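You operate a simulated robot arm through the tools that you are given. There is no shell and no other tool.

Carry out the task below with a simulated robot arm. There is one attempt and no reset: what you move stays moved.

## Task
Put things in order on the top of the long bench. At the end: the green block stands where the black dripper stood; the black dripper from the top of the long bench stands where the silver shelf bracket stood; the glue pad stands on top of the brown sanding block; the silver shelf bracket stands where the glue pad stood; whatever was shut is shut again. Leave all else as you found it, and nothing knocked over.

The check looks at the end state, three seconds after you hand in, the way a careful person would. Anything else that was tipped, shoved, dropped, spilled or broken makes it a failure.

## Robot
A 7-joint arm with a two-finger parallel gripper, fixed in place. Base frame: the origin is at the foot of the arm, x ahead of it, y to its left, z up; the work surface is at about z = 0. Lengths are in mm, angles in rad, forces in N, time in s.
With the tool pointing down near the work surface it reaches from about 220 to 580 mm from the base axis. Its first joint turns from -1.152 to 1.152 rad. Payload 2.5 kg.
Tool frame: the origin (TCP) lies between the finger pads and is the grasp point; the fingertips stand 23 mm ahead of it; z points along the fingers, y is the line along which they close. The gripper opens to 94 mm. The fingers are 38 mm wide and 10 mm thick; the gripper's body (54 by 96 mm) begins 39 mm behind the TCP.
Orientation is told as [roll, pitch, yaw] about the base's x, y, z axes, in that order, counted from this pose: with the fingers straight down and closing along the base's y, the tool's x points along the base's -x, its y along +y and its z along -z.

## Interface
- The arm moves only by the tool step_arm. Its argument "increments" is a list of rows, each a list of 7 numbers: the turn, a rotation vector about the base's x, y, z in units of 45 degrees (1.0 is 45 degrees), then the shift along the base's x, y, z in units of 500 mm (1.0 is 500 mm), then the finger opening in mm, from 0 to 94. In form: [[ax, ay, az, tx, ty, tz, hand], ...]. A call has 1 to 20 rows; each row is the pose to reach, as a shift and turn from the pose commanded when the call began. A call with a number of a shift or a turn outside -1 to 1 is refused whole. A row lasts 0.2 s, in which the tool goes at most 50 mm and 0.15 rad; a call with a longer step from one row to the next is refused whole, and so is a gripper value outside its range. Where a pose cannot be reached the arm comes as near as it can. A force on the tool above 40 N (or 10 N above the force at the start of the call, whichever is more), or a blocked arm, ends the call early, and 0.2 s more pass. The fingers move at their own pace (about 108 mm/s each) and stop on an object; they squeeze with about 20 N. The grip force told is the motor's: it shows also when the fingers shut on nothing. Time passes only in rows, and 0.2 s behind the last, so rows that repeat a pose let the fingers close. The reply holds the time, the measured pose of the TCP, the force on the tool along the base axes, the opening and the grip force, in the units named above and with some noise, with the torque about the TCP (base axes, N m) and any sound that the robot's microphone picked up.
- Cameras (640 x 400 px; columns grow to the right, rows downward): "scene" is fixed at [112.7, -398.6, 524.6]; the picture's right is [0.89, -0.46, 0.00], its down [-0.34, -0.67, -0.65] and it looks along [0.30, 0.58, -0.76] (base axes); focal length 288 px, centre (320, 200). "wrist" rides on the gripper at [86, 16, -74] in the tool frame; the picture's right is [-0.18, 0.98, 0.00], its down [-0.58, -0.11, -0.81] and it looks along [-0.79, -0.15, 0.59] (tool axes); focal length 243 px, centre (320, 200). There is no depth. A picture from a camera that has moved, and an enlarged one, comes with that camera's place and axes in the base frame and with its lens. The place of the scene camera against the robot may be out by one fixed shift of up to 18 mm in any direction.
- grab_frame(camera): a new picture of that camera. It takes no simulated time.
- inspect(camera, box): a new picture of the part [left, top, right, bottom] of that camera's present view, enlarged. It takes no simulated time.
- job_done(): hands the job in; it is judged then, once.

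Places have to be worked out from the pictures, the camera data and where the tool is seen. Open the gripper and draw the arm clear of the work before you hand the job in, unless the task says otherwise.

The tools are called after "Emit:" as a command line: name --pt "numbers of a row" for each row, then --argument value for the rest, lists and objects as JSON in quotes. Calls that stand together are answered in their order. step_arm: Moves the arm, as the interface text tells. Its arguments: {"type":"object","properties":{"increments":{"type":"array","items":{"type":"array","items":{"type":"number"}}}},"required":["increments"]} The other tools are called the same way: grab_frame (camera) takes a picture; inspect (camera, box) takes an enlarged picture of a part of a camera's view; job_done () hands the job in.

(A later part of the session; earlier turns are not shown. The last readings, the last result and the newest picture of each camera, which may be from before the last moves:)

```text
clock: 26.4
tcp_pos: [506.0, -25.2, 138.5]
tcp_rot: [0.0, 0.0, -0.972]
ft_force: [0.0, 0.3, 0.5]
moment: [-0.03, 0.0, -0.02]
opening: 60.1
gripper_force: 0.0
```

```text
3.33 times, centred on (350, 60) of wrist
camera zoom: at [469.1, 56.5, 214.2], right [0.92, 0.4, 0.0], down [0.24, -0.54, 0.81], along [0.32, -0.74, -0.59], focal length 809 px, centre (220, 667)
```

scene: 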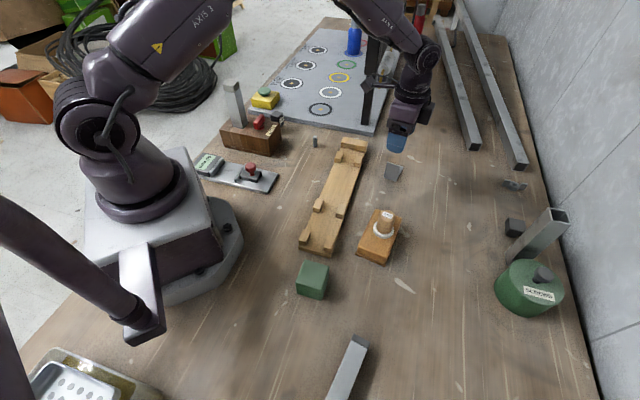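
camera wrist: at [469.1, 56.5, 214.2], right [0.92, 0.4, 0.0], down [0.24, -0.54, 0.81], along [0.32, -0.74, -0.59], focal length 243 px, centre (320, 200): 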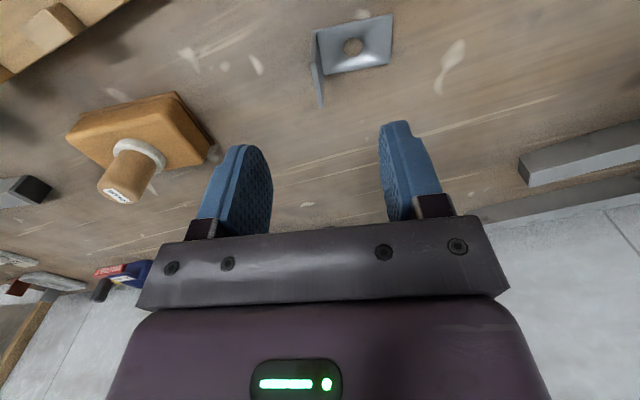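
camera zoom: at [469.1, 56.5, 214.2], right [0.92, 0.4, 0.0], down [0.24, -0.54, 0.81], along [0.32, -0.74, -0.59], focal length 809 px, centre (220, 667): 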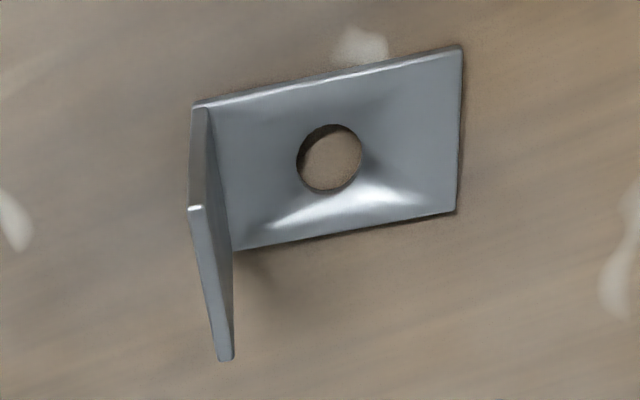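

The upright leg runs from (494, -13) to (513, -40), 49 mm high; base footprint centre ≈ (528, -10), which I record. I centre over the leg at (504, -26.5) and descend to z ≈ 32 with the fingers straddling it.

Emit:
step_arm --pt "0 0 0 -0.004 -0.0026 -0.05 50" --pt "0 0 0 -0.004 -0.0026 -0.1 50" --pt "0 0 0 -0.004 -0.0026 -0.15 50" --pt "0 0 0 -0.004 -0.0026 -0.19 50" --pt "0 0 0 -0.004 -0.0026 -0.213 50" --pt "0 0 0 -0.004 -0.0026 -0.213 50"

Emit:
grab_frame --camera "wrist"

```text
clock: 27.8
tcp_pos: [503.0, -26.3, 33.7]
tcp_rot: [-0.001, 0.0, -0.972]
ft_force: [-0.1, -0.2, 0.9]
moment: [0.02, 0.01, -0.02]
opening: 50.0
gripper_force: 0.0
```

```text
taken
camera wrist: at [466.9, 55.0, 108.0], right [0.92, 0.4, 0.0], down [0.24, -0.54, 0.81], along [0.33, -0.74, -0.59], focal length 243 px, centre (320, 200)
```

wrist: 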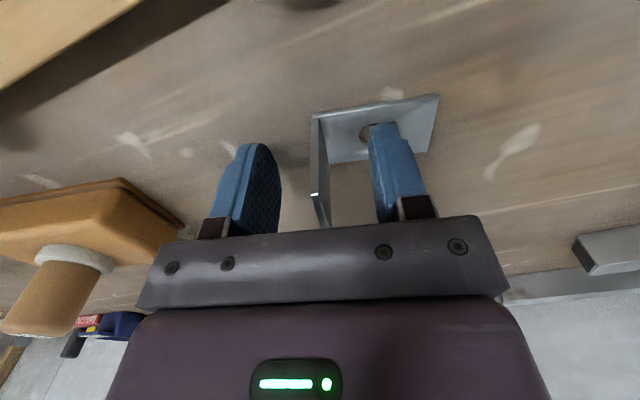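

The leg is between the fingers, the right finger above the base plate. I close.

Emit:
step_arm --pt "0 0 0 0 0 0 20" --pt "0 0 0 0 0 0 0" --pt "0 0 0 0 0 0 0" --pt "0 0 0 0 0 0 0" --pt "0 0 0 0 0 0 0"

Emit:
grab_frame --camera "wrist"

```text
clock: 29.0
tcp_pos: [502.8, -27.5, 31.7]
tcp_rot: [0.001, 0.001, -0.97]
ft_force: [-0.3, -0.7, 0.8]
moment: [0.0, -0.01, 0.04]
opening: 3.5
gripper_force: 19.8
```

```text
taken
camera wrist: at [466.9, 55.0, 108.2], right [0.92, 0.4, 0.0], down [0.24, -0.54, 0.81], along [0.33, -0.74, -0.59], focal length 243 px, centre (320, 200)
```

wrist: 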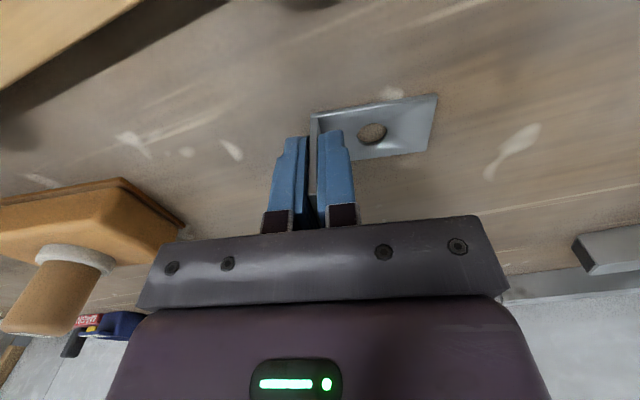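

The leg (3.5 mm) is held at 20 N. I lift slowly.

Emit:
step_arm --pt "0 0 0 0 0 0.004 0" --pt "0 0 0 0 0 0.008 0" --pt "0 0 0 0 0 0.014 0" --pt "0 0 0 0 0 0.022 0" --pt "0 0 0 0 0 0.032 0" --pt "0 0 0 0 0 0.044 0" --pt "0 0 0 0 0 0.056 0" --pt "0 0 0 0 0 0.06 0"

Emit:
grab_frame --camera "wrist"

```text
clock: 30.8
tcp_pos: [501.5, -26.7, 62.5]
tcp_rot: [0.0, 0.002, -0.97]
ft_force: [-0.2, -0.6, -0.8]
moment: [-0.01, -0.05, -0.02]
opening: 3.7
gripper_force: 20.4
```

```text
taken
camera wrist: at [466.5, 55.2, 138.3], right [0.92, 0.4, 0.0], down [0.24, -0.54, 0.81], along [0.33, -0.74, -0.59], focal length 243 px, centre (320, 200)
```

wrist: 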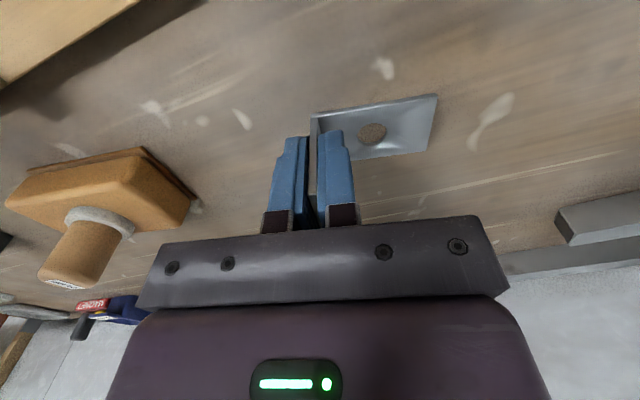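

The bracket hangs level in the fingers. I raise it to z ≈ 160 and then carry it above the glue pad's former place.

Emit:
step_arm --pt "0 0 0 0 0 0.03 0" --pt "0 0 0 0 0 0.07 0" --pt "0 0 0 0 0 0.11 0" --pt "0 0 0 0 0 0.15 0" --pt "0 0 0 0 0 0.19 0" --pt "0 0 0 0 0 0.2 0"

Emit:
step_arm --pt "0 0 0 -0.02 -0.0273 0 0" --pt "0 0 0 -0.05 -0.0683 0 0" --pt "0 0 0 -0.08 -0.1092 0 0" --pt "0 0 0 -0.11 -0.1501 0 0" --pt "0 0 0 -0.14 -0.1911 0 0" --pt "0 0 0 -0.17 -0.232 0 0" --pt "0 0 0 -0.2 -0.273 0 0" --pt "0 0 0 -0.23 -0.3139 0 0" --pt "0 0 0 -0.26 -0.3549 0 0" --pt "0 0 0 -0.29 -0.3958 0 0" --pt "0 0 0 -0.32 -0.4368 0 0" --pt "0 0 0 -0.35 -0.4777 0 0" --pt "0 0 0 -0.38 -0.5187 0 0" --pt "0 0 0 -0.41 -0.5596 0 0" --pt "0 0 0 -0.435 -0.5938 0 0" --pt "0 0 0 -0.451 -0.6156 0 0" --pt "0 0 0 -0.451 -0.6156 0 0"

Emit:
grab_frame --camera "wrist"

Emit:
grab_frame --camera "scene"

```text
clock: 32.2
tcp_pos: [501.9, -26.8, 162.5]
tcp_rot: [0.0, 0.0, -0.97]
ft_force: [-0.3, 0.0, -0.2]
moment: [-0.02, 0.01, -0.04]
opening: 3.6
gripper_force: 20.4
```

```text
clock: 35.8
tcp_pos: [277.2, -335.2, 163.5]
tcp_rot: [0.0, -0.001, -0.971]
ft_force: [-0.9, -0.3, 0.1]
moment: [-0.01, 0.02, 0.0]
opening: 3.6
gripper_force: 20.1
```

```text
taken
camera wrist: at [241.5, -253.3, 239.2], right [0.92, 0.4, 0.0], down [0.24, -0.54, 0.81], along [0.33, -0.74, -0.59], focal length 243 px, centre (320, 200)
```

wrist: 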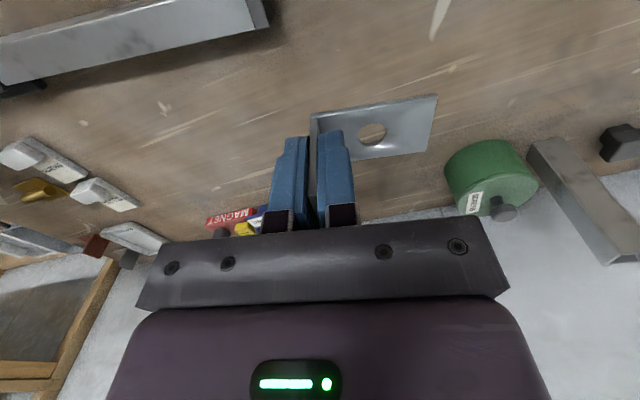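

```text
taken
```

scene: 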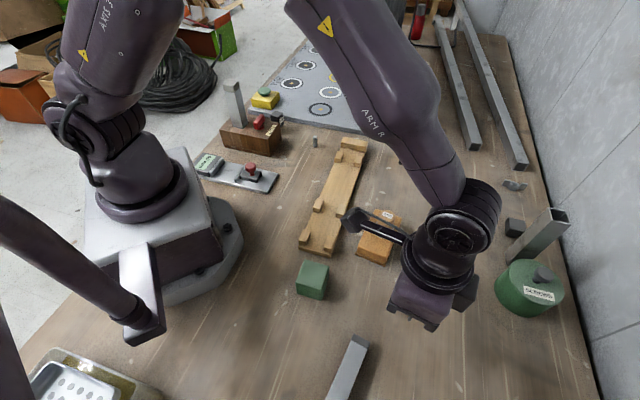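

The bracket is steady and the bar's end is ~25 mm clear of the fingers. I lower it to about 4 mm above the bench.

Emit:
step_arm --pt "0 0 0 0 0 -0.04 0" --pt "0 0 0 0 0 -0.08 0" --pt "0 0 0 0 0 -0.12 0" --pt "0 0 0 0 0 -0.16 0" --pt "0 0 0 0 0 -0.2 0" --pt "0 0 0 0 0 -0.23 0" --pt "0 0 0 0 0 -0.246 0" --pt "0 0 0 0 0 -0.252 0" --pt "0 0 0 0 0 -0.252 0"

Emit:
grab_frame --camera "wrist"

Emit:
inspect --camera "scene" --box '[320, 270, 460, 370]'

```text
clock: 37.8
tcp_pos: [276.3, -333.4, 37.7]
tcp_rot: [-0.001, 0.0, -0.971]
ft_force: [-0.4, 0.2, -0.4]
moment: [0.01, 0.04, 0.0]
opening: 3.7
gripper_force: 20.2
```

```text
taken
camera wrist: at [241.5, -252.6, 112.8], right [0.92, 0.4, 0.0], down [0.24, -0.54, 0.81], along [0.33, -0.74, -0.59], focal length 243 px, centre (320, 200)
```

wrist: 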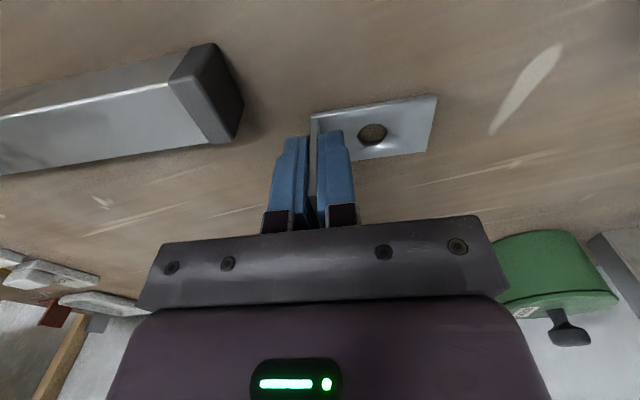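

```text
4.00 times, centred on (390, 320) of scene
camera zoom: at [112.7, -398.6, 524.6], right [0.89, -0.46, 0.0], down [-0.34, -0.67, -0.65], along [0.3, 0.58, -0.76], focal length 1152 px, centre (40, -280)
```

zoom: 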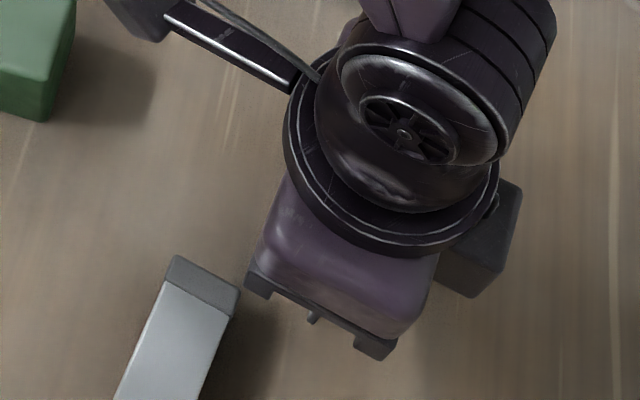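

Clear all round. I lower in 1 mm steps until the base touches.

Emit:
step_arm --pt "0 0 0 0 0 -0.002 0" --pt "0 0 0 0 0 -0.004 0" --pt "0 0 0 0 0 -0.006 0" --pt "0 0 0 0 0 -0.008 0"

```text
clock: 38.8
tcp_pos: [278.5, -333.5, 31.7]
tcp_rot: [0.001, 0.0, -0.971]
ft_force: [1.1, -0.1, -0.8]
moment: [-0.05, 0.01, 0.02]
opening: 4.0
gripper_force: 20.0
```

No contact force yet at z ≈ 32. I continue in half-millimetre steps.

Emit:
step_arm --pt "0 0 0 0 0 -0.001 0" --pt "0 0 0 0 0 -0.002 0" --pt "0 0 0 0 0 -0.002 0"

Emit:
inspect --camera "wrist" --box '[260, 70, 460, 230]'

```text
clock: 39.6
tcp_pos: [277.2, -334.9, 32.6]
tcp_rot: [0.0, 0.002, -0.97]
ft_force: [-3.0, 4.1, 11.9]
moment: [0.14, 0.05, -0.01]
opening: 3.6
gripper_force: 19.7
```

```text
2.50 times, centred on (360, 150) of wrist
camera zoom: at [241.6, -253.0, 108.2], right [0.92, 0.4, 0.0], down [0.24, -0.54, 0.81], along [0.33, -0.74, -0.59], focal length 606 px, centre (220, 325)
```

zoom: 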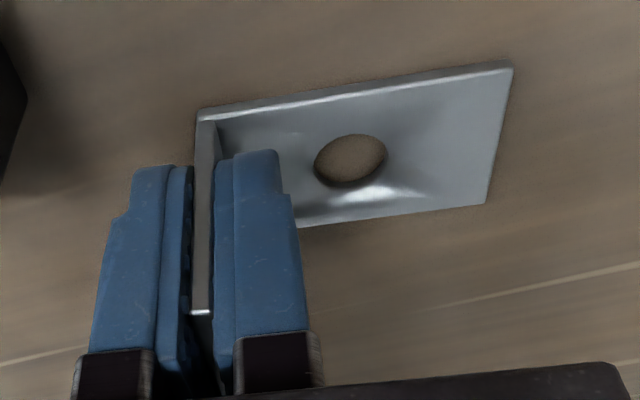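

Contact at 12 N, the base rests on the bench. I ease off half a millimetre and open the fingers just a little (to 18 mm, the bar is near on one side).

Emit:
step_arm --pt "0 0 0 0 0 0.001 0" --pt "0 0 0 0 0 0.001 6" --pt "0 0 0 0 0 0.001 10" --pt "0 0 0 0 0 0.001 18" --pt "0 0 0 0 0 0.001 18"

Emit:
inspect --camera "wrist" --box '[200, 30, 460, 230]'

```text
clock: 40.8
tcp_pos: [276.5, -334.7, 32.2]
tcp_rot: [-0.001, -0.001, -0.971]
ft_force: [-0.3, 0.2, -0.7]
moment: [0.05, 0.0, -0.04]
opening: 17.8
gripper_force: 0.0
```

```text
2.00 times, centred on (330, 130) of wrist
camera zoom: at [241.4, -253.0, 108.0], right [0.92, 0.4, 0.0], down [0.24, -0.54, 0.81], along [0.33, -0.74, -0.59], focal length 485 px, centre (300, 340)
```

zoom: 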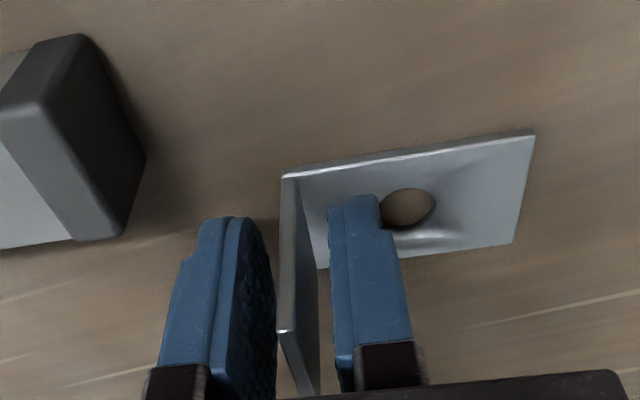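

The bracket stands free between the fingers. I rise straight up.

Emit:
step_arm --pt "0 0 0 0 0 0.02 18" --pt "0 0 0 0 0 0.05 18" --pt "0 0 0 0 0 0.1 18" --pt "0 0 0 0 0 0.18 18" --pt "0 0 0 0 0 0.27 18" --pt "0 0 0 0 0 0.34 40" --pt "0 0 0 0 0 0.34 60"

Emit:
grab_frame --camera "wrist"

Emit:
grab_frame --camera "scene"

```text
clock: 42.4
tcp_pos: [277.0, -333.5, 201.5]
tcp_rot: [0.0, 0.001, -0.971]
ft_force: [-0.2, 0.6, 0.4]
moment: [0.01, 0.02, -0.04]
opening: 60.0
gripper_force: 0.2
```

```text
taken
camera wrist: at [241.4, -252.8, 277.9], right [0.92, 0.4, 0.0], down [0.24, -0.54, 0.81], along [0.32, -0.74, -0.59], focal length 243 px, centre (320, 200)
```

wrist: 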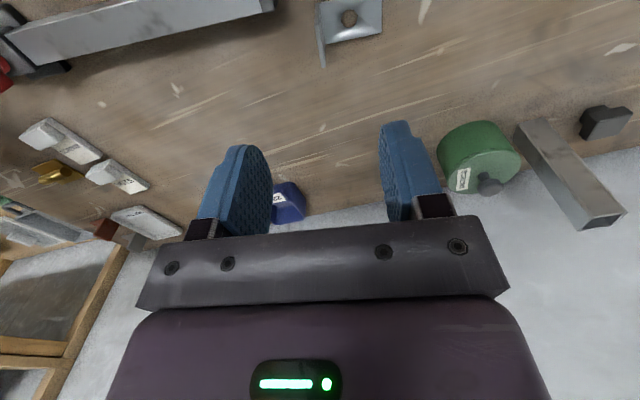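

```text
taken
```

scene: 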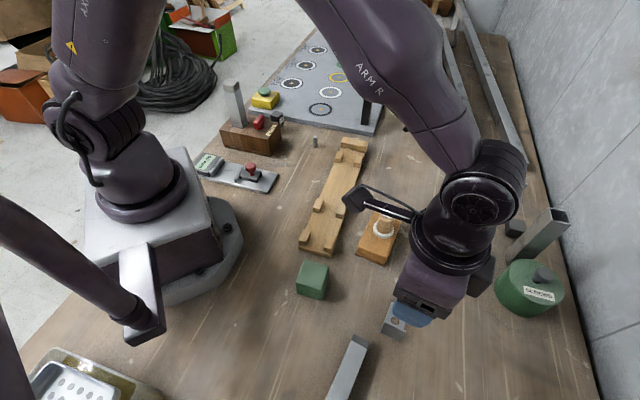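

The bracket stands where the pad was. Next the dripper: I go over in stages at z ≥ 200, turning the wrist so the camera ends on the open-bench side (away from the red knob and the tall post).

Emit:
step_arm --pt "0 0 0.1667 0.04 0.06 0.02 60" --pt "0 0 0.3333 0.08 0.12 0.04 60" --pt "0 0 0.5 0.12 0.18 0.06 60" --pt "0 0 0.6667 0.16 0.24 0.08 60" --pt "0 0 0.8333 0.2 0.3 0.1 60" --pt "0 0 1 0.24 0.36 0.12 60"

Emit:
step_arm --pt "0 0 0.125 0.005 0.05 0 60" --pt "0 0 0.25 0.01 0.1 0 60" --pt "0 0 0.375 0.015 0.15 0 60" --pt "0 0 0.5 0.02 0.2 0 60" --pt "0 0 0.625 0.025 0.25 0 60" --pt "0 0 0.75 0.03 0.3 0 60" --pt "0 0 0.875 0.03 0.35 0 60" --pt "0 0 1 0.03 0.4 0 60"

Emit:
step_arm --pt "0 0 0.1667 -0.005 0.05 -0.01 60" --pt "0 0 0.3333 -0.01 0.1 -0.02 60" --pt "0 0 0.5 -0.015 0.15 -0.03 60" --pt "0 0 0.6667 -0.02 0.2 -0.04 60" --pt "0 0 0.8333 -0.025 0.25 -0.05 60" --pt "0 0 1 -0.03 0.3 -0.06 60" --pt "0 0 1 -0.03 0.3 -0.06 60"

Emit:
grab_frame --camera "wrist"

Emit:
grab_frame --camera "scene"

```text
clock: 43.8
tcp_pos: [397.8, -153.9, 262.2]
tcp_rot: [0.0, 0.001, -0.183]
ft_force: [0.5, -0.4, -0.2]
moment: [0.02, 0.01, -0.01]
opening: 60.2
gripper_force: 0.0
```

```text
clock: 45.6
tcp_pos: [412.1, 47.1, 261.8]
tcp_rot: [0.0, 0.0, 0.602]
ft_force: [-0.5, 0.6, 0.4]
moment: [-0.01, 0.0, -0.02]
opening: 60.0
gripper_force: 0.2
```

```text
clock: 47.2
tcp_pos: [397.9, 196.2, 232.0]
tcp_rot: [0.0, 0.0, 1.387]
ft_force: [0.5, 0.5, -0.1]
moment: [0.0, -0.01, -0.03]
opening: 59.9
gripper_force: 0.1
```

```text
taken
camera wrist: at [365.1, 115.1, 308.2], right [-0.93, 0.36, 0.0], down [0.21, 0.55, 0.81], along [0.29, 0.75, -0.59], focal length 243 px, centre (320, 200)
```

wrist: 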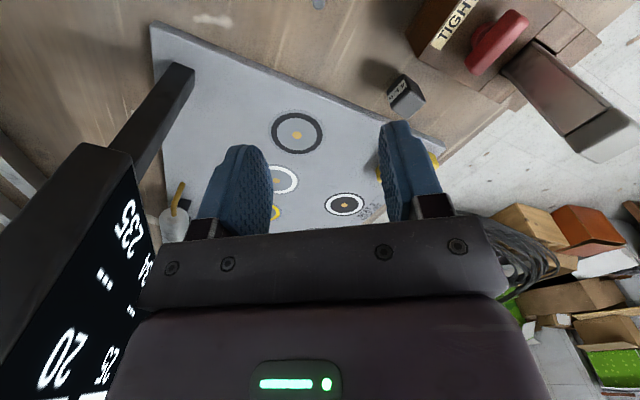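

```text
taken
```

scene: 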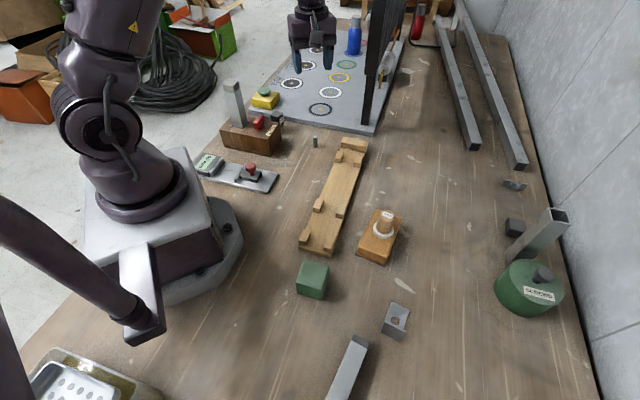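

The bracket and pad stand well in the scene view. Now I zoom on the dripper from this side.

Emit:
inspect --camera "wrist" --box '[350, 40, 470, 140]'

Emit:
inspect --camera "scene" --box '[240, 90, 300, 140]'

```text
4.00 times, centred on (410, 90) of wrist
camera zoom: at [365.1, 115.1, 308.2], right [-0.93, 0.36, 0.0], down [0.21, 0.55, 0.81], along [0.29, 0.75, -0.59], focal length 970 px, centre (-40, 640)
```

zoom: 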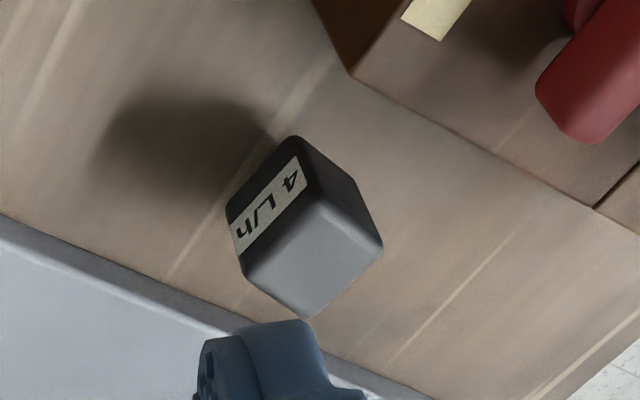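

```text
8.00 times, centred on (270, 115) of scene
camera zoom: at [112.7, -398.6, 524.6], right [0.89, -0.46, 0.0], down [-0.34, -0.67, -0.65], along [0.3, 0.58, -0.76], focal length 2303 px, centre (720, 880)
```

zoom: 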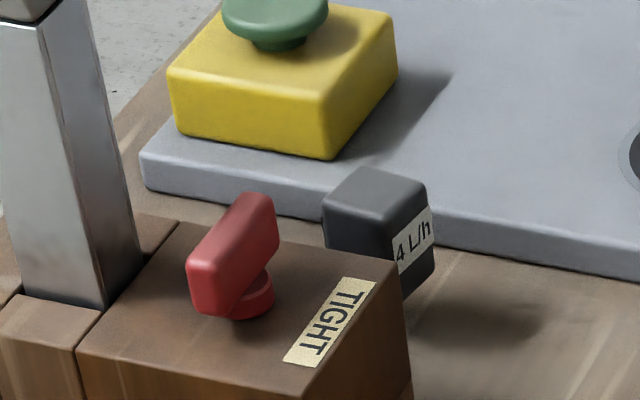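

Comparing the two wrist views, the dripper's rays only meet if its underside is about 23 mm above the bench, so it may stand on a foot or hang on a stem. I tilt the wrist for a flatter look before touching it.

Emit:
step_arm --pt "0.13 0 0 -0.018 0.002 -0.04 60" --pt "0.26 0 0 -0.036 0.004 -0.08 60" --pt "0.4 0 0 -0.054 0.006 -0.12 60" --pt "0.53 0 0 -0.072 0.008 -0.16 60" --pt "0.667 0 0 -0.09 0.01 -0.2 60" --pt "0.667 0 0 -0.09 0.01 -0.22 60"

Emit:
grab_frame --camera "wrist"

Emit:
inspect --camera "scene" --box '[200, 40, 360, 180]'

```text
clock: 48.6
tcp_pos: [352.5, 201.5, 121.6]
tcp_rot: [0.104, -0.515, 1.358]
ft_force: [-0.7, -0.1, 0.3]
moment: [0.0, 0.01, 0.03]
opening: 60.0
gripper_force: 0.0
```

```text
taken
camera wrist: at [319.9, 93.6, 146.4], right [-0.93, 0.31, 0.18], down [0.21, 0.07, 0.97], along [0.29, 0.95, -0.13], focal length 243 px, centre (320, 200)
```

wrist: 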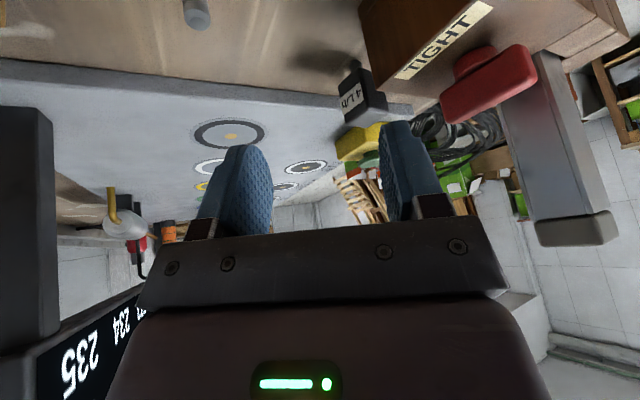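

```text
2.86 times, centred on (280, 110) of scene
camera zoom: at [112.6, -398.6, 524.6], right [0.89, -0.46, 0.0], down [-0.34, -0.67, -0.65], along [0.3, 0.58, -0.76], focal length 823 px, centre (434, 457)
```

zoom: 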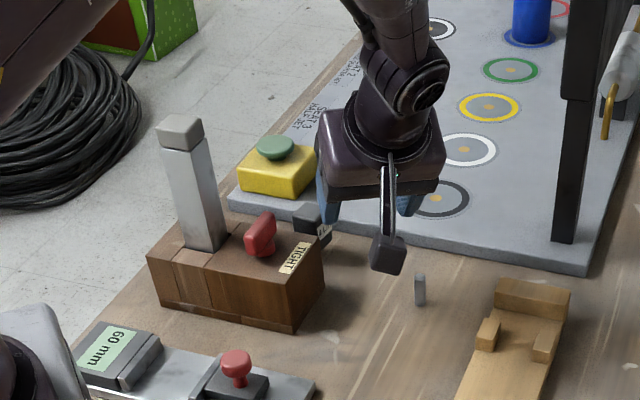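

The wrist view now shows something narrow beneath the dripper's box. I zoom in on it.

Emit:
inspect --camera "wrist" --box '[310, 30, 430, 140]'

Emit:
inspect --camera "wrist" --box '[0, 80, 180, 320]'

```text
3.64 times, centred on (370, 85) of wrist
camera zoom: at [319.9, 93.6, 146.4], right [-0.93, 0.31, 0.18], down [0.21, 0.07, 0.97], along [0.29, 0.95, -0.13], focal length 882 px, centre (138, 618)
```

zoom: 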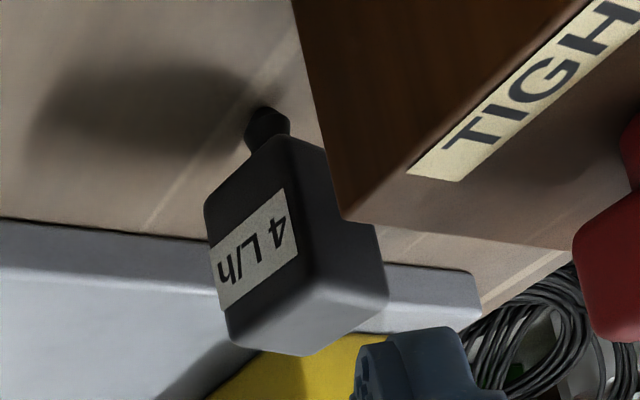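

```text
1.67 times, centred on (90, 200) of wrist
camera zoom: at [319.9, 93.6, 146.4], right [-0.93, 0.31, 0.18], down [0.21, 0.07, 0.97], along [0.29, 0.95, -0.13], focal length 404 px, centre (703, 200)
```

zoom: 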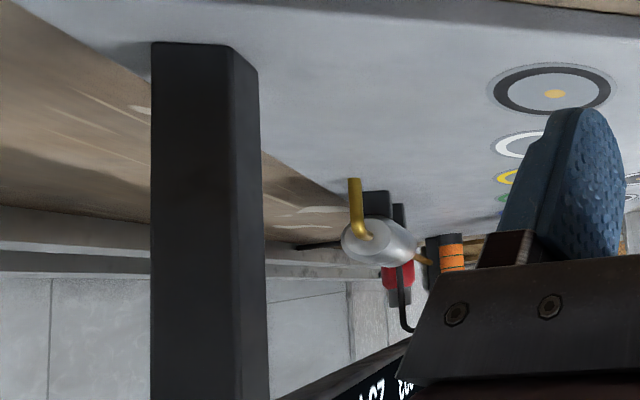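

The dripper is a box standing on a narrow barbed stem that touches the bench at about (328, 302); its top is at z ≈ 55, box from z ≈ 23, turned about 35°. I straighten the wrist, rise, and turn to yaw ≈ 2.17 so that the fingers close across the gap with the camera over free bench.

Emit:
step_arm --pt "-0.13 0 0 0 0 0.03 60" --pt "-0.26 0 0 0 0 0.06 60" --pt "-0.4 0 0 0 0 0.09 60" --pt "-0.53 0 0 0 0 0.12 60" --pt "-0.667 0 0 0 0 0.14 50" --pt "-0.667 0 0 0 0 0.14 50"

Emit:
step_arm --pt "0 0 0.17 -0.004 0.02 0 50" --pt "0 0 0.34 -0.012 0.05 -0.01 50" --pt "0 0 0.51 -0.02 0.08 -0.02 50" --pt "0 0 0.68 -0.03 0.12 -0.04 50" --pt "0 0 0.85 -0.04 0.16 -0.06 50" --pt "0 0 1 -0.0496 0.2 -0.08 50" --pt "0 0 1 -0.0496 0.2 -0.08 50"

Emit:
grab_frame --camera "wrist"

Emit:
grab_frame --camera "scene"

```text
clock: 50.0
tcp_pos: [351.0, 200.5, 192.3]
tcp_rot: [0.0, 0.003, 1.385]
ft_force: [-0.4, -0.7, -0.6]
moment: [0.02, 0.0, 0.01]
opening: 50.0
gripper_force: 0.0
```

```text
clock: 51.6
tcp_pos: [328.3, 300.1, 151.3]
tcp_rot: [0.0, -0.002, 2.173]
ft_force: [-0.2, 0.4, 0.9]
moment: [-0.01, 0.01, -0.03]
opening: 50.0
gripper_force: 0.1
```

```text
taken
camera wrist: at [362.2, 221.4, 227.4], right [-0.91, -0.41, 0.0], down [-0.24, 0.54, 0.81], along [-0.33, 0.74, -0.59], focal length 243 px, centre (320, 200)
```

wrist: 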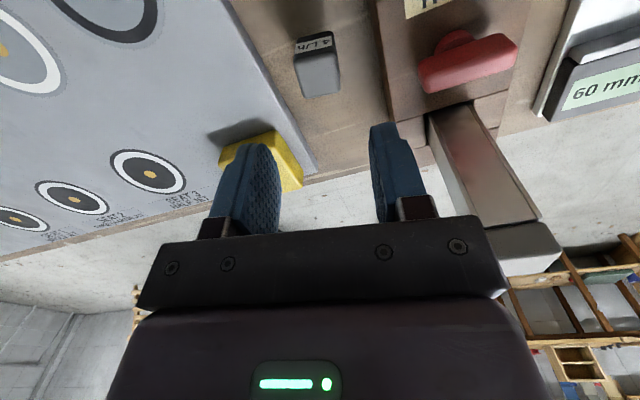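

```text
taken
```

scene: 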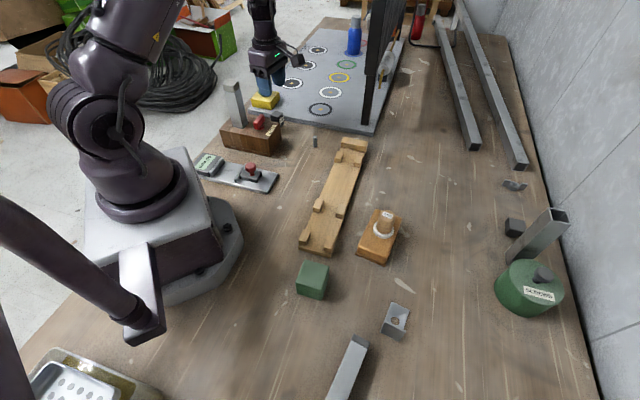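

The pose is reached and the dripper appears nicely squared up in the view. I zoom in to refine.

Emit:
inspect --camera "wrist" --box '[260, 10, 380, 130]'

Emit:
inspect --camera "scene" --box '[210, 40, 330, 160]'

```text
3.33 times, centred on (320, 70) of wrist
camera zoom: at [362.2, 221.4, 227.4], right [-0.91, -0.41, 0.0], down [-0.24, 0.54, 0.81], along [-0.33, 0.74, -0.59], focal length 809 px, centre (320, 633)
```

zoom: 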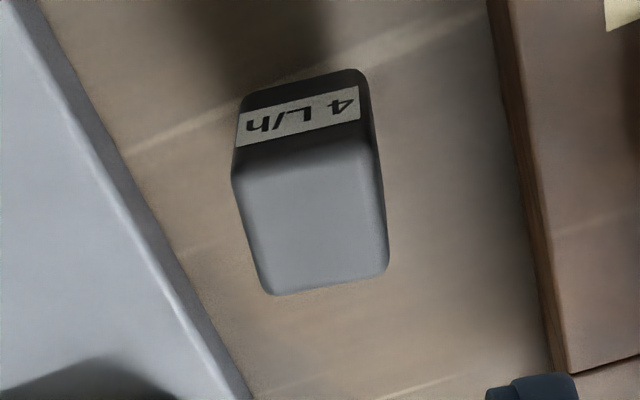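

```text
3.33 times, centred on (270, 100) of scene
camera zoom: at [112.7, -398.6, 524.6], right [0.89, -0.46, 0.0], down [-0.34, -0.67, -0.65], along [0.3, 0.58, -0.76], focal length 960 px, centre (487, 533)
```

zoom: 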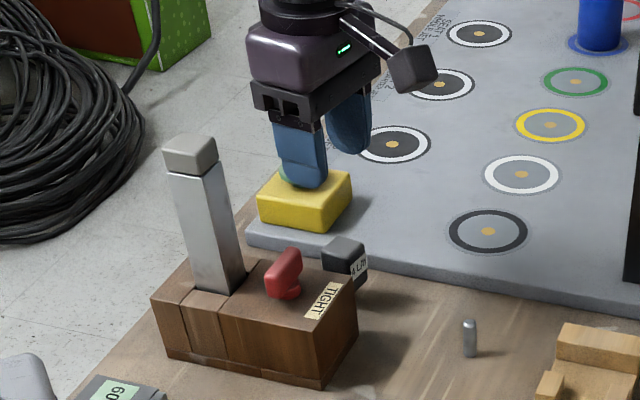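

The top centre again gives (327.6, 301.5) and the box is aligned with the fingers; block face is ~45 mm off and the plate ~53 mm. I narrow the fingers to 42 mm and descend to just above the dripper.

Emit:
step_arm --pt "0 0 0 0.0018 0.0004 -0.04 42" --pt "0 0 0 0.0018 0.0004 -0.08 42" --pt "0 0 0 0.0018 0.0004 -0.12 42" --pt "0 0 0 0.0018 0.0004 -0.133 42" --pt "0 0 0 0.0018 0.0004 -0.133 42"

Emit:
grab_frame --camera "wrist"

Emit:
inspect --camera "scene" --box '[210, 40, 330, 160]'

```text
clock: 52.8
tcp_pos: [329.4, 301.1, 86.6]
tcp_rot: [-0.001, 0.002, 2.171]
ft_force: [0.5, 0.7, -0.3]
moment: [-0.01, -0.01, 0.02]
opening: 41.8
gripper_force: 0.1
```

```text
taken
camera wrist: at [363.1, 221.5, 161.5], right [-0.92, -0.4, 0.0], down [-0.24, 0.54, 0.81], along [-0.32, 0.74, -0.59], focal length 243 px, centre (320, 200)
```

wrist: 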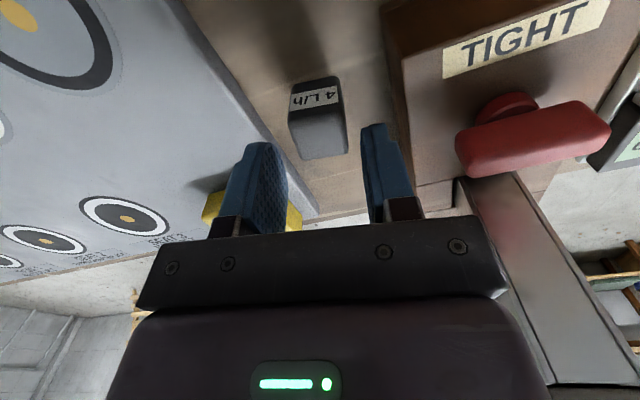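

```text
3.33 times, centred on (270, 100) of scene
camera zoom: at [112.7, -398.6, 524.6], right [0.89, -0.46, 0.0], down [-0.34, -0.67, -0.65], along [0.3, 0.58, -0.76], focal length 960 px, centre (487, 533)
```

zoom: 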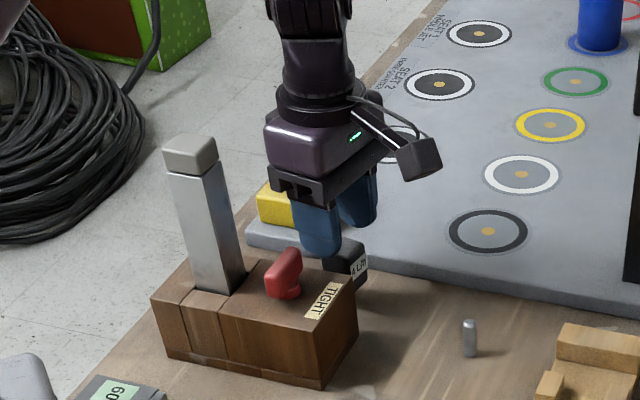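

Clearances look good. I descend to z ≈ 42 around the box.

Emit:
step_arm --pt "0 0 0 0 0 -0.03 42" --pt "0 0 0 0 0 -0.06 42" --pt "0 0 0 0 0 -0.086 42" --pt "0 0 0 0 0 -0.086 42"

Emit:
grab_frame --camera "wrist"

Emit:
inspect --camera "scene" --box '[210, 40, 330, 160]'

```text
clock: 53.8
tcp_pos: [327.7, 301.6, 44.0]
tcp_rot: [0.001, 0.001, 2.172]
ft_force: [0.3, 0.4, 0.2]
moment: [0.02, 0.0, 0.0]
opening: 42.1
gripper_force: 0.0
```

```text
taken
camera wrist: at [362.5, 221.9, 118.4], right [-0.92, -0.4, 0.0], down [-0.24, 0.54, 0.81], along [-0.33, 0.74, -0.59], focal length 243 px, centre (320, 200)
```

wrist: 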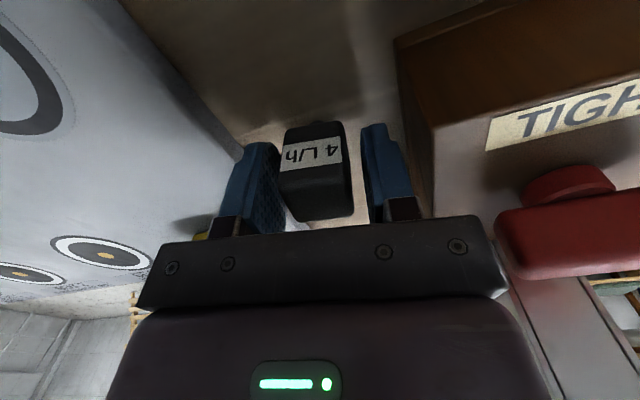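

```text
3.33 times, centred on (270, 100) of scene
camera zoom: at [112.7, -398.6, 524.6], right [0.89, -0.46, 0.0], down [-0.34, -0.67, -0.65], along [0.3, 0.58, -0.76], focal length 960 px, centre (487, 533)
```

zoom: 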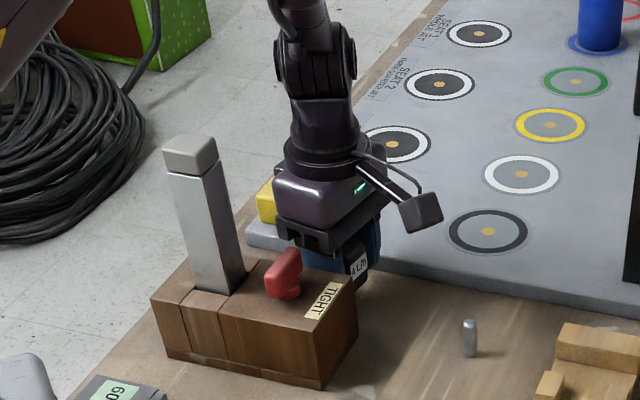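

The dripper is centred between the fingers. I close gently in small steps.

Emit:
step_arm --pt "0 0 0 0 0 0 36" --pt "0 0 0 0 0 0 32" --pt "0 0 0 0 0 0 30" --pt "0 0 0 0 0 0 28" --pt "0 0 0 0 0 0 26" --pt "0 0 0 0 0 0 20" --pt "0 0 0 0 0 0 10" --pt "0 0 0 0 0 0 10"

Emit:
inspect --camera "wrist" --box '[220, 80, 420, 240]'

```text
clock: 55.6
tcp_pos: [326.7, 302.0, 43.9]
tcp_rot: [-0.001, 0.001, 2.171]
ft_force: [0.0, 0.1, -0.6]
moment: [0.03, 0.0, -0.02]
opening: 29.0
gripper_force: 19.8
```

```text
2.50 times, centred on (320, 160) of wrist
camera zoom: at [362.6, 221.9, 118.6], right [-0.92, -0.4, 0.0], down [-0.24, 0.54, 0.81], along [-0.33, 0.74, -0.59], focal length 606 px, centre (320, 300)
```

zoom: 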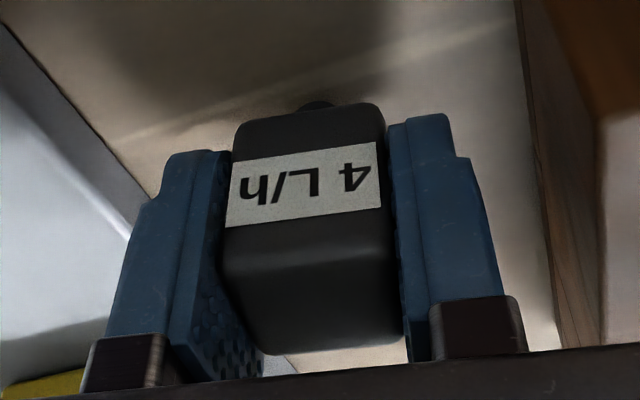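

The box (29 mm) is held. I lift slowly by 20 mm and watch force and grip.

Emit:
step_arm --pt "0 0 0 0 0 0.004 10" --pt "0 0 0 0 0 0.008 10" --pt "0 0 0 0 0 0.014 10" --pt "0 0 0 0 0 0.02 10" --pt "0 0 0 0 0 0.028 10" --pt "0 0 0 0 0 0.036 10" --pt "0 0 0 0 0 0.04 10"

Emit:
grab_frame --camera "wrist"

Emit:
inspect --camera "scene" --box '[210, 40, 330, 160]'

```text
clock: 57.2
tcp_pos: [327.9, 300.6, 61.7]
tcp_rot: [-0.001, 0.0, 2.171]
ft_force: [-0.2, -0.5, -0.2]
moment: [-0.01, 0.01, -0.01]
opening: 29.3
gripper_force: 19.7
```

```text
taken
camera wrist: at [363.3, 221.3, 138.4], right [-0.92, -0.4, 0.0], down [-0.24, 0.54, 0.81], along [-0.33, 0.74, -0.59], focal length 243 px, centre (320, 200)
```

wrist: 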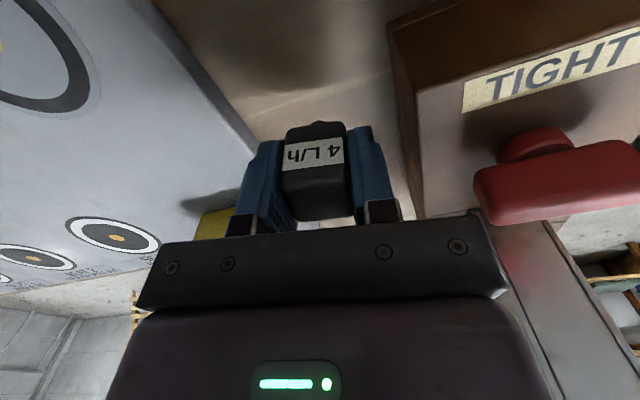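

```text
3.33 times, centred on (270, 100) of scene
camera zoom: at [112.7, -398.6, 524.6], right [0.89, -0.46, 0.0], down [-0.34, -0.67, -0.65], along [0.3, 0.58, -0.76], focal length 960 px, centre (487, 533)
```

zoom: 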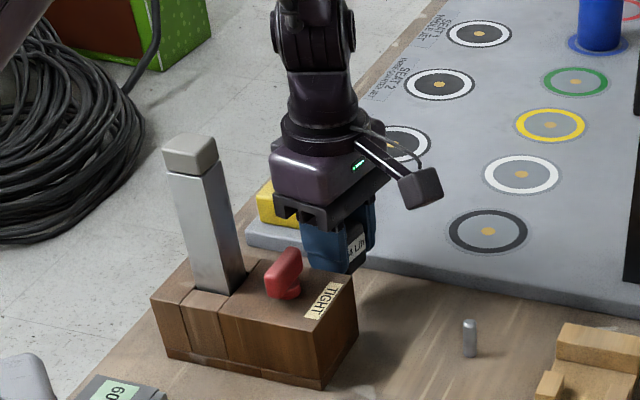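

The dripper came free cleanly with its stem. I raise it well above the block and knob.

Emit:
step_arm --pt "0 0 0 0 0 0.02 10" --pt "0 0 0 0 0 0.05 10" --pt "0 0 0 0 0 0.08 10" --pt "0 0 0 0 0 0.12 10" --pt "0 0 0 0 0 0.16 10" --pt "0 0 0 0 0 0.2 10" --pt "0 0 0 0 0 0.23 10" --pt "0 0 0 0 0 0.25 10"

Emit:
step_arm --pt "0 0 -0.1 0.0197 -0.0314 0 10" --pt "0 0 -0.2 0.0394 -0.0627 0 10" --pt "0 0 -0.3 0.0591 -0.0941 0 10" --pt "0 0 -0.4 0.0788 -0.1254 0 10" --pt "0 0 -0.5 0.0985 -0.1568 0 10" --pt "0 0 -0.6 0.1182 -0.1881 0 10" --pt "0 0 -0.7 0.1379 -0.2195 0 10" --pt "0 0 -0.8 0.1576 -0.2508 0 10" --pt "0 0 -0.9 0.1773 -0.2822 0 10" --pt "0 0 -1 0.197 -0.3135 0 10"

Emit:
grab_frame --camera "wrist"

Emit:
grab_frame --camera "scene"

```text
clock: 59.0
tcp_pos: [328.2, 301.1, 189.5]
tcp_rot: [0.001, 0.0, 2.171]
ft_force: [-0.5, 0.1, -0.3]
moment: [0.0, -0.03, -0.02]
opening: 29.3
gripper_force: 20.4
```

```text
clock: 61.2
tcp_pos: [426.1, 144.3, 187.4]
tcp_rot: [0.0, -0.001, 1.384]
ft_force: [0.0, 0.1, -0.1]
moment: [0.0, 0.01, 0.01]
opening: 29.3
gripper_force: 19.9
```

```text
taken
camera wrist: at [394.2, 62.9, 263.2], right [-0.93, 0.36, 0.0], down [0.22, 0.55, 0.81], along [0.29, 0.75, -0.59], focal length 243 px, centre (320, 200)
```

wrist: 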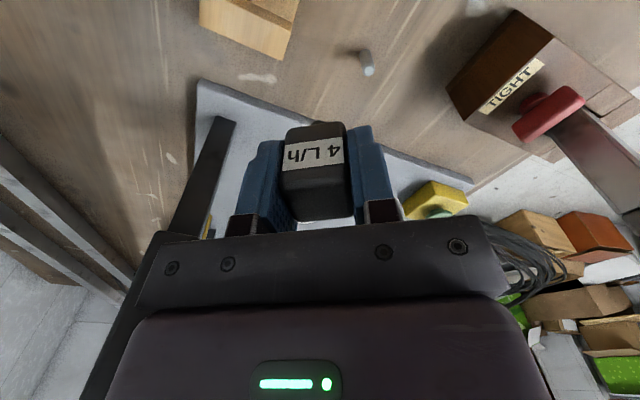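

```text
taken
```

scene: 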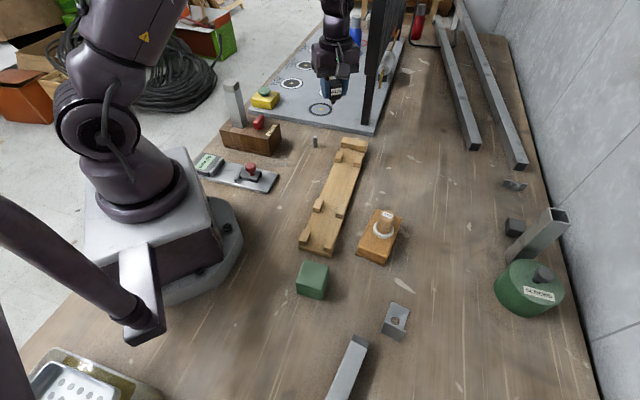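

The dripper rides steady. I finish the carry to above the bracket's former place (≈524, -12) with another quarter-turn share of the wrist.

Emit:
step_arm --pt "0 0 -0.1 0.0197 -0.0314 0 10" --pt "0 0 -0.2 0.0394 -0.0627 0 10" --pt "0 0 -0.3 0.0591 -0.0941 0 10" --pt "0 0 -0.4 0.0788 -0.1254 0 10" --pt "0 0 -0.5 0.0985 -0.1568 0 10" --pt "0 0 -0.6 0.1182 -0.1881 0 10" --pt "0 0 -0.7 0.1379 -0.2195 0 10" --pt "0 0 -0.8 0.1576 -0.2508 0 10" --pt "0 0 -0.9 0.1773 -0.2822 0 10" --pt "0 0 -1 0.1968 -0.3135 0 10" --pt "0 0 -1 0.1968 -0.3135 0 10"

Emit:
grab_frame --camera "wrist"

Emit:
grab_frame --camera "scene"

```text
clock: 63.6
tcp_pos: [524.2, -13.4, 187.0]
tcp_rot: [-0.001, 0.0, 0.599]
ft_force: [0.1, 0.4, -0.4]
moment: [-0.03, 0.02, 0.02]
opening: 29.3
gripper_force: 20.0
```

```text
taken
camera wrist: at [444.3, -47.3, 263.0], right [-0.4, 0.92, 0.0], down [0.54, 0.24, 0.81], along [0.74, 0.32, -0.59], focal length 243 px, centre (320, 200)
```

wrist: 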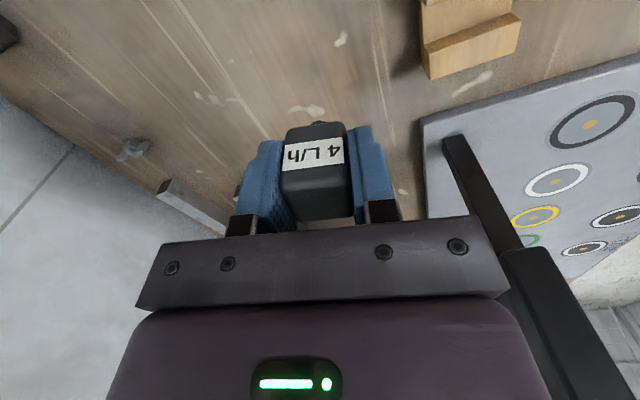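

```text
taken
```

scene: 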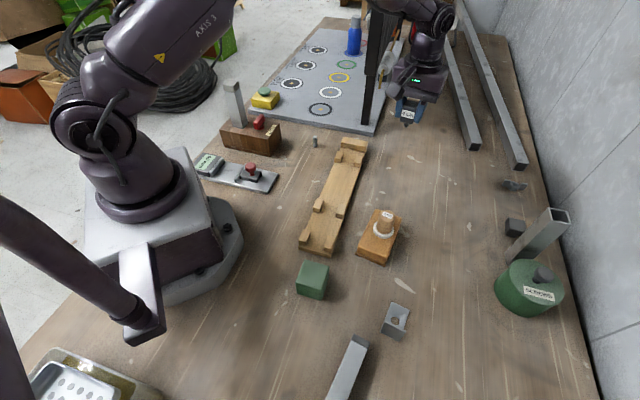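

Positioned over the target spot at (524, -13). I lower to about 4 mm above the bench.

Emit:
step_arm --pt "0 0 0 0 0 -0.03 10" --pt "0 0 0 0 0 -0.07 10" --pt "0 0 0 0 0 -0.11 10" --pt "0 0 0 0 0 -0.15 10" --pt "0 0 0 0 0 -0.19 10" --pt "0 0 0 0 0 -0.23 10" --pt "0 0 0 0 0 -0.26 10" --pt "0 0 0 0 0 -0.276 10" --pt "0 0 0 0 0 -0.282 10" --pt "0 0 0 0 0 -0.282 10"

Emit:
inspect --camera "wrist" --box '[220, 60, 420, 240]'

Emit:
inspect --camera "scene" --box '[330, 100, 470, 210]'

```text
clock: 65.8
tcp_pos: [525.3, -13.4, 46.7]
tcp_rot: [-0.002, 0.0, 0.601]
ft_force: [-0.3, -0.1, 0.3]
moment: [0.01, -0.02, 0.0]
opening: 29.2
gripper_force: 19.9
```

```text
2.22 times, centred on (320, 150) of wrist
camera zoom: at [444.2, -47.4, 122.5], right [-0.4, 0.92, 0.0], down [0.54, 0.24, 0.81], along [0.74, 0.33, -0.59], focal length 539 px, centre (320, 311)
```

zoom: 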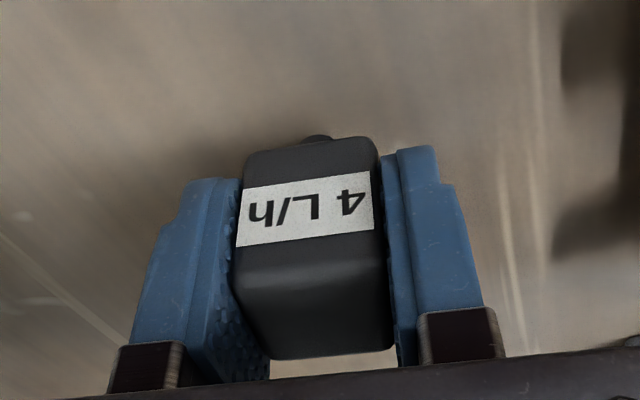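

```text
3.64 times, centred on (400, 155) of scene
camera zoom: at [112.7, -398.6, 524.6], right [0.89, -0.46, 0.0], down [-0.34, -0.67, -0.65], along [0.3, 0.58, -0.76], focal length 1047 px, centre (29, 364)
```

zoom: 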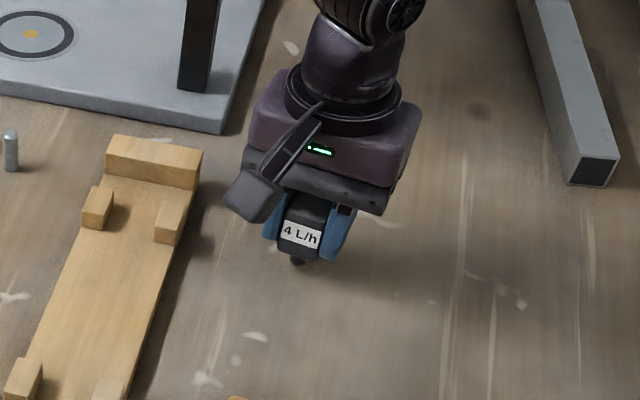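

The dripper hangs upright with its stem just above the bench. I lower in small steps to find contact.

Emit:
step_arm --pt "0 0 0 0 0 -0.002 10" --pt "0 0 0 0 0 -0.004 10" --pt "0 0 0 0 0 -0.006 10" --pt "0 0 0 0 0 -0.007 10" --pt "0 0 0 0 0 -0.007 10"

```text
clock: 67.0
tcp_pos: [524.5, -13.2, 42.8]
tcp_rot: [-0.001, 0.0, 0.6]
ft_force: [-0.2, 0.5, -0.1]
moment: [0.01, -0.02, 0.02]
opening: 29.4
gripper_force: 19.9
```

No contact yet at z ≈ 42.5. I go on in half-millimetre steps.

Emit:
step_arm --pt "0 0 0 0 0 -0.001 10" --pt "0 0 0 0 0 -0.001 10"

Emit:
step_arm --pt "0 0 0 0 0 -0.001 10" --pt "0 0 0 0 0 -0.001 10"

```text
clock: 67.6
tcp_pos: [526.3, -12.5, 41.5]
tcp_rot: [0.0, 0.0, 0.601]
ft_force: [-1.3, -0.2, 1.6]
moment: [-0.02, 0.02, -0.03]
opening: 28.9
gripper_force: 20.1
```

```text
clock: 68.2
tcp_pos: [525.9, -12.5, 43.3]
tcp_rot: [0.001, -0.002, 0.601]
ft_force: [-2.2, -0.2, 5.4]
moment: [-0.01, 0.06, 0.01]
opening: 29.5
gripper_force: 20.0
```

The stem touches with 5 N. I ease off a fraction and open the fingers in small steps.

Emit:
step_arm --pt "0 0 0 0 0 0.0006 10" --pt "0 0 0 0 0 0.0006 29" --pt "0 0 0 0 0 0.0006 30" --pt "0 0 0 0 0 0.0006 31" --pt "0 0 0 0 0 0.0006 33" --pt "0 0 0 0 0 0.0006 36" --pt "0 0 0 0 0 0.0006 40" --pt "0 0 0 0 0 0.0006 46" --pt "0 0 0 0 0 0.0006 46"

Emit:
inspect --camera "wrist" --box '[220, 60, 420, 240]'

Emit:
inspect --camera "scene" --box '[350, 120, 450, 200]'

```text
clock: 70.2
tcp_pos: [525.9, -11.3, 42.5]
tcp_rot: [-0.002, 0.0, 0.6]
ft_force: [-0.3, -0.4, 0.4]
moment: [-0.01, 0.0, -0.01]
opening: 46.1
gripper_force: 0.0
```

```text
2.22 times, centred on (320, 150) of wrist
camera zoom: at [444.2, -47.1, 118.5], right [-0.4, 0.92, 0.0], down [0.54, 0.24, 0.81], along [0.74, 0.33, -0.59], focal length 539 px, centre (320, 311)
```

zoom: 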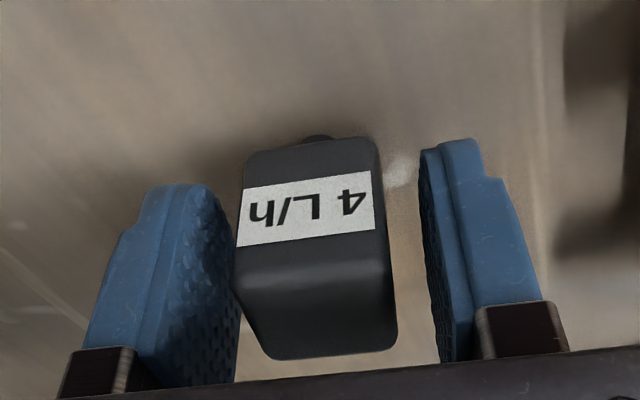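

```text
5.00 times, centred on (400, 160) of scene
camera zoom: at [112.7, -398.6, 524.6], right [0.89, -0.46, 0.0], down [-0.34, -0.67, -0.65], along [0.3, 0.58, -0.76], focal length 1440 px, centre (-80, 400)
```

zoom: 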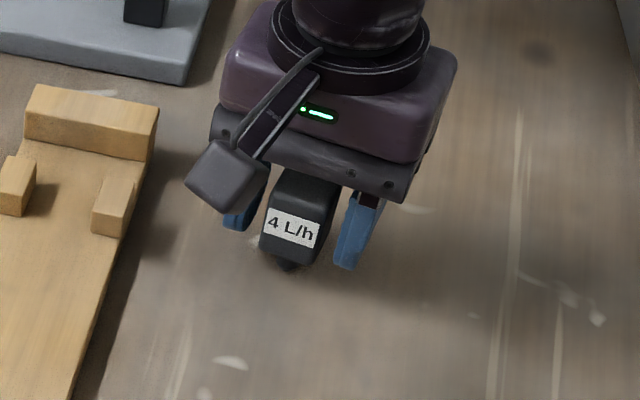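

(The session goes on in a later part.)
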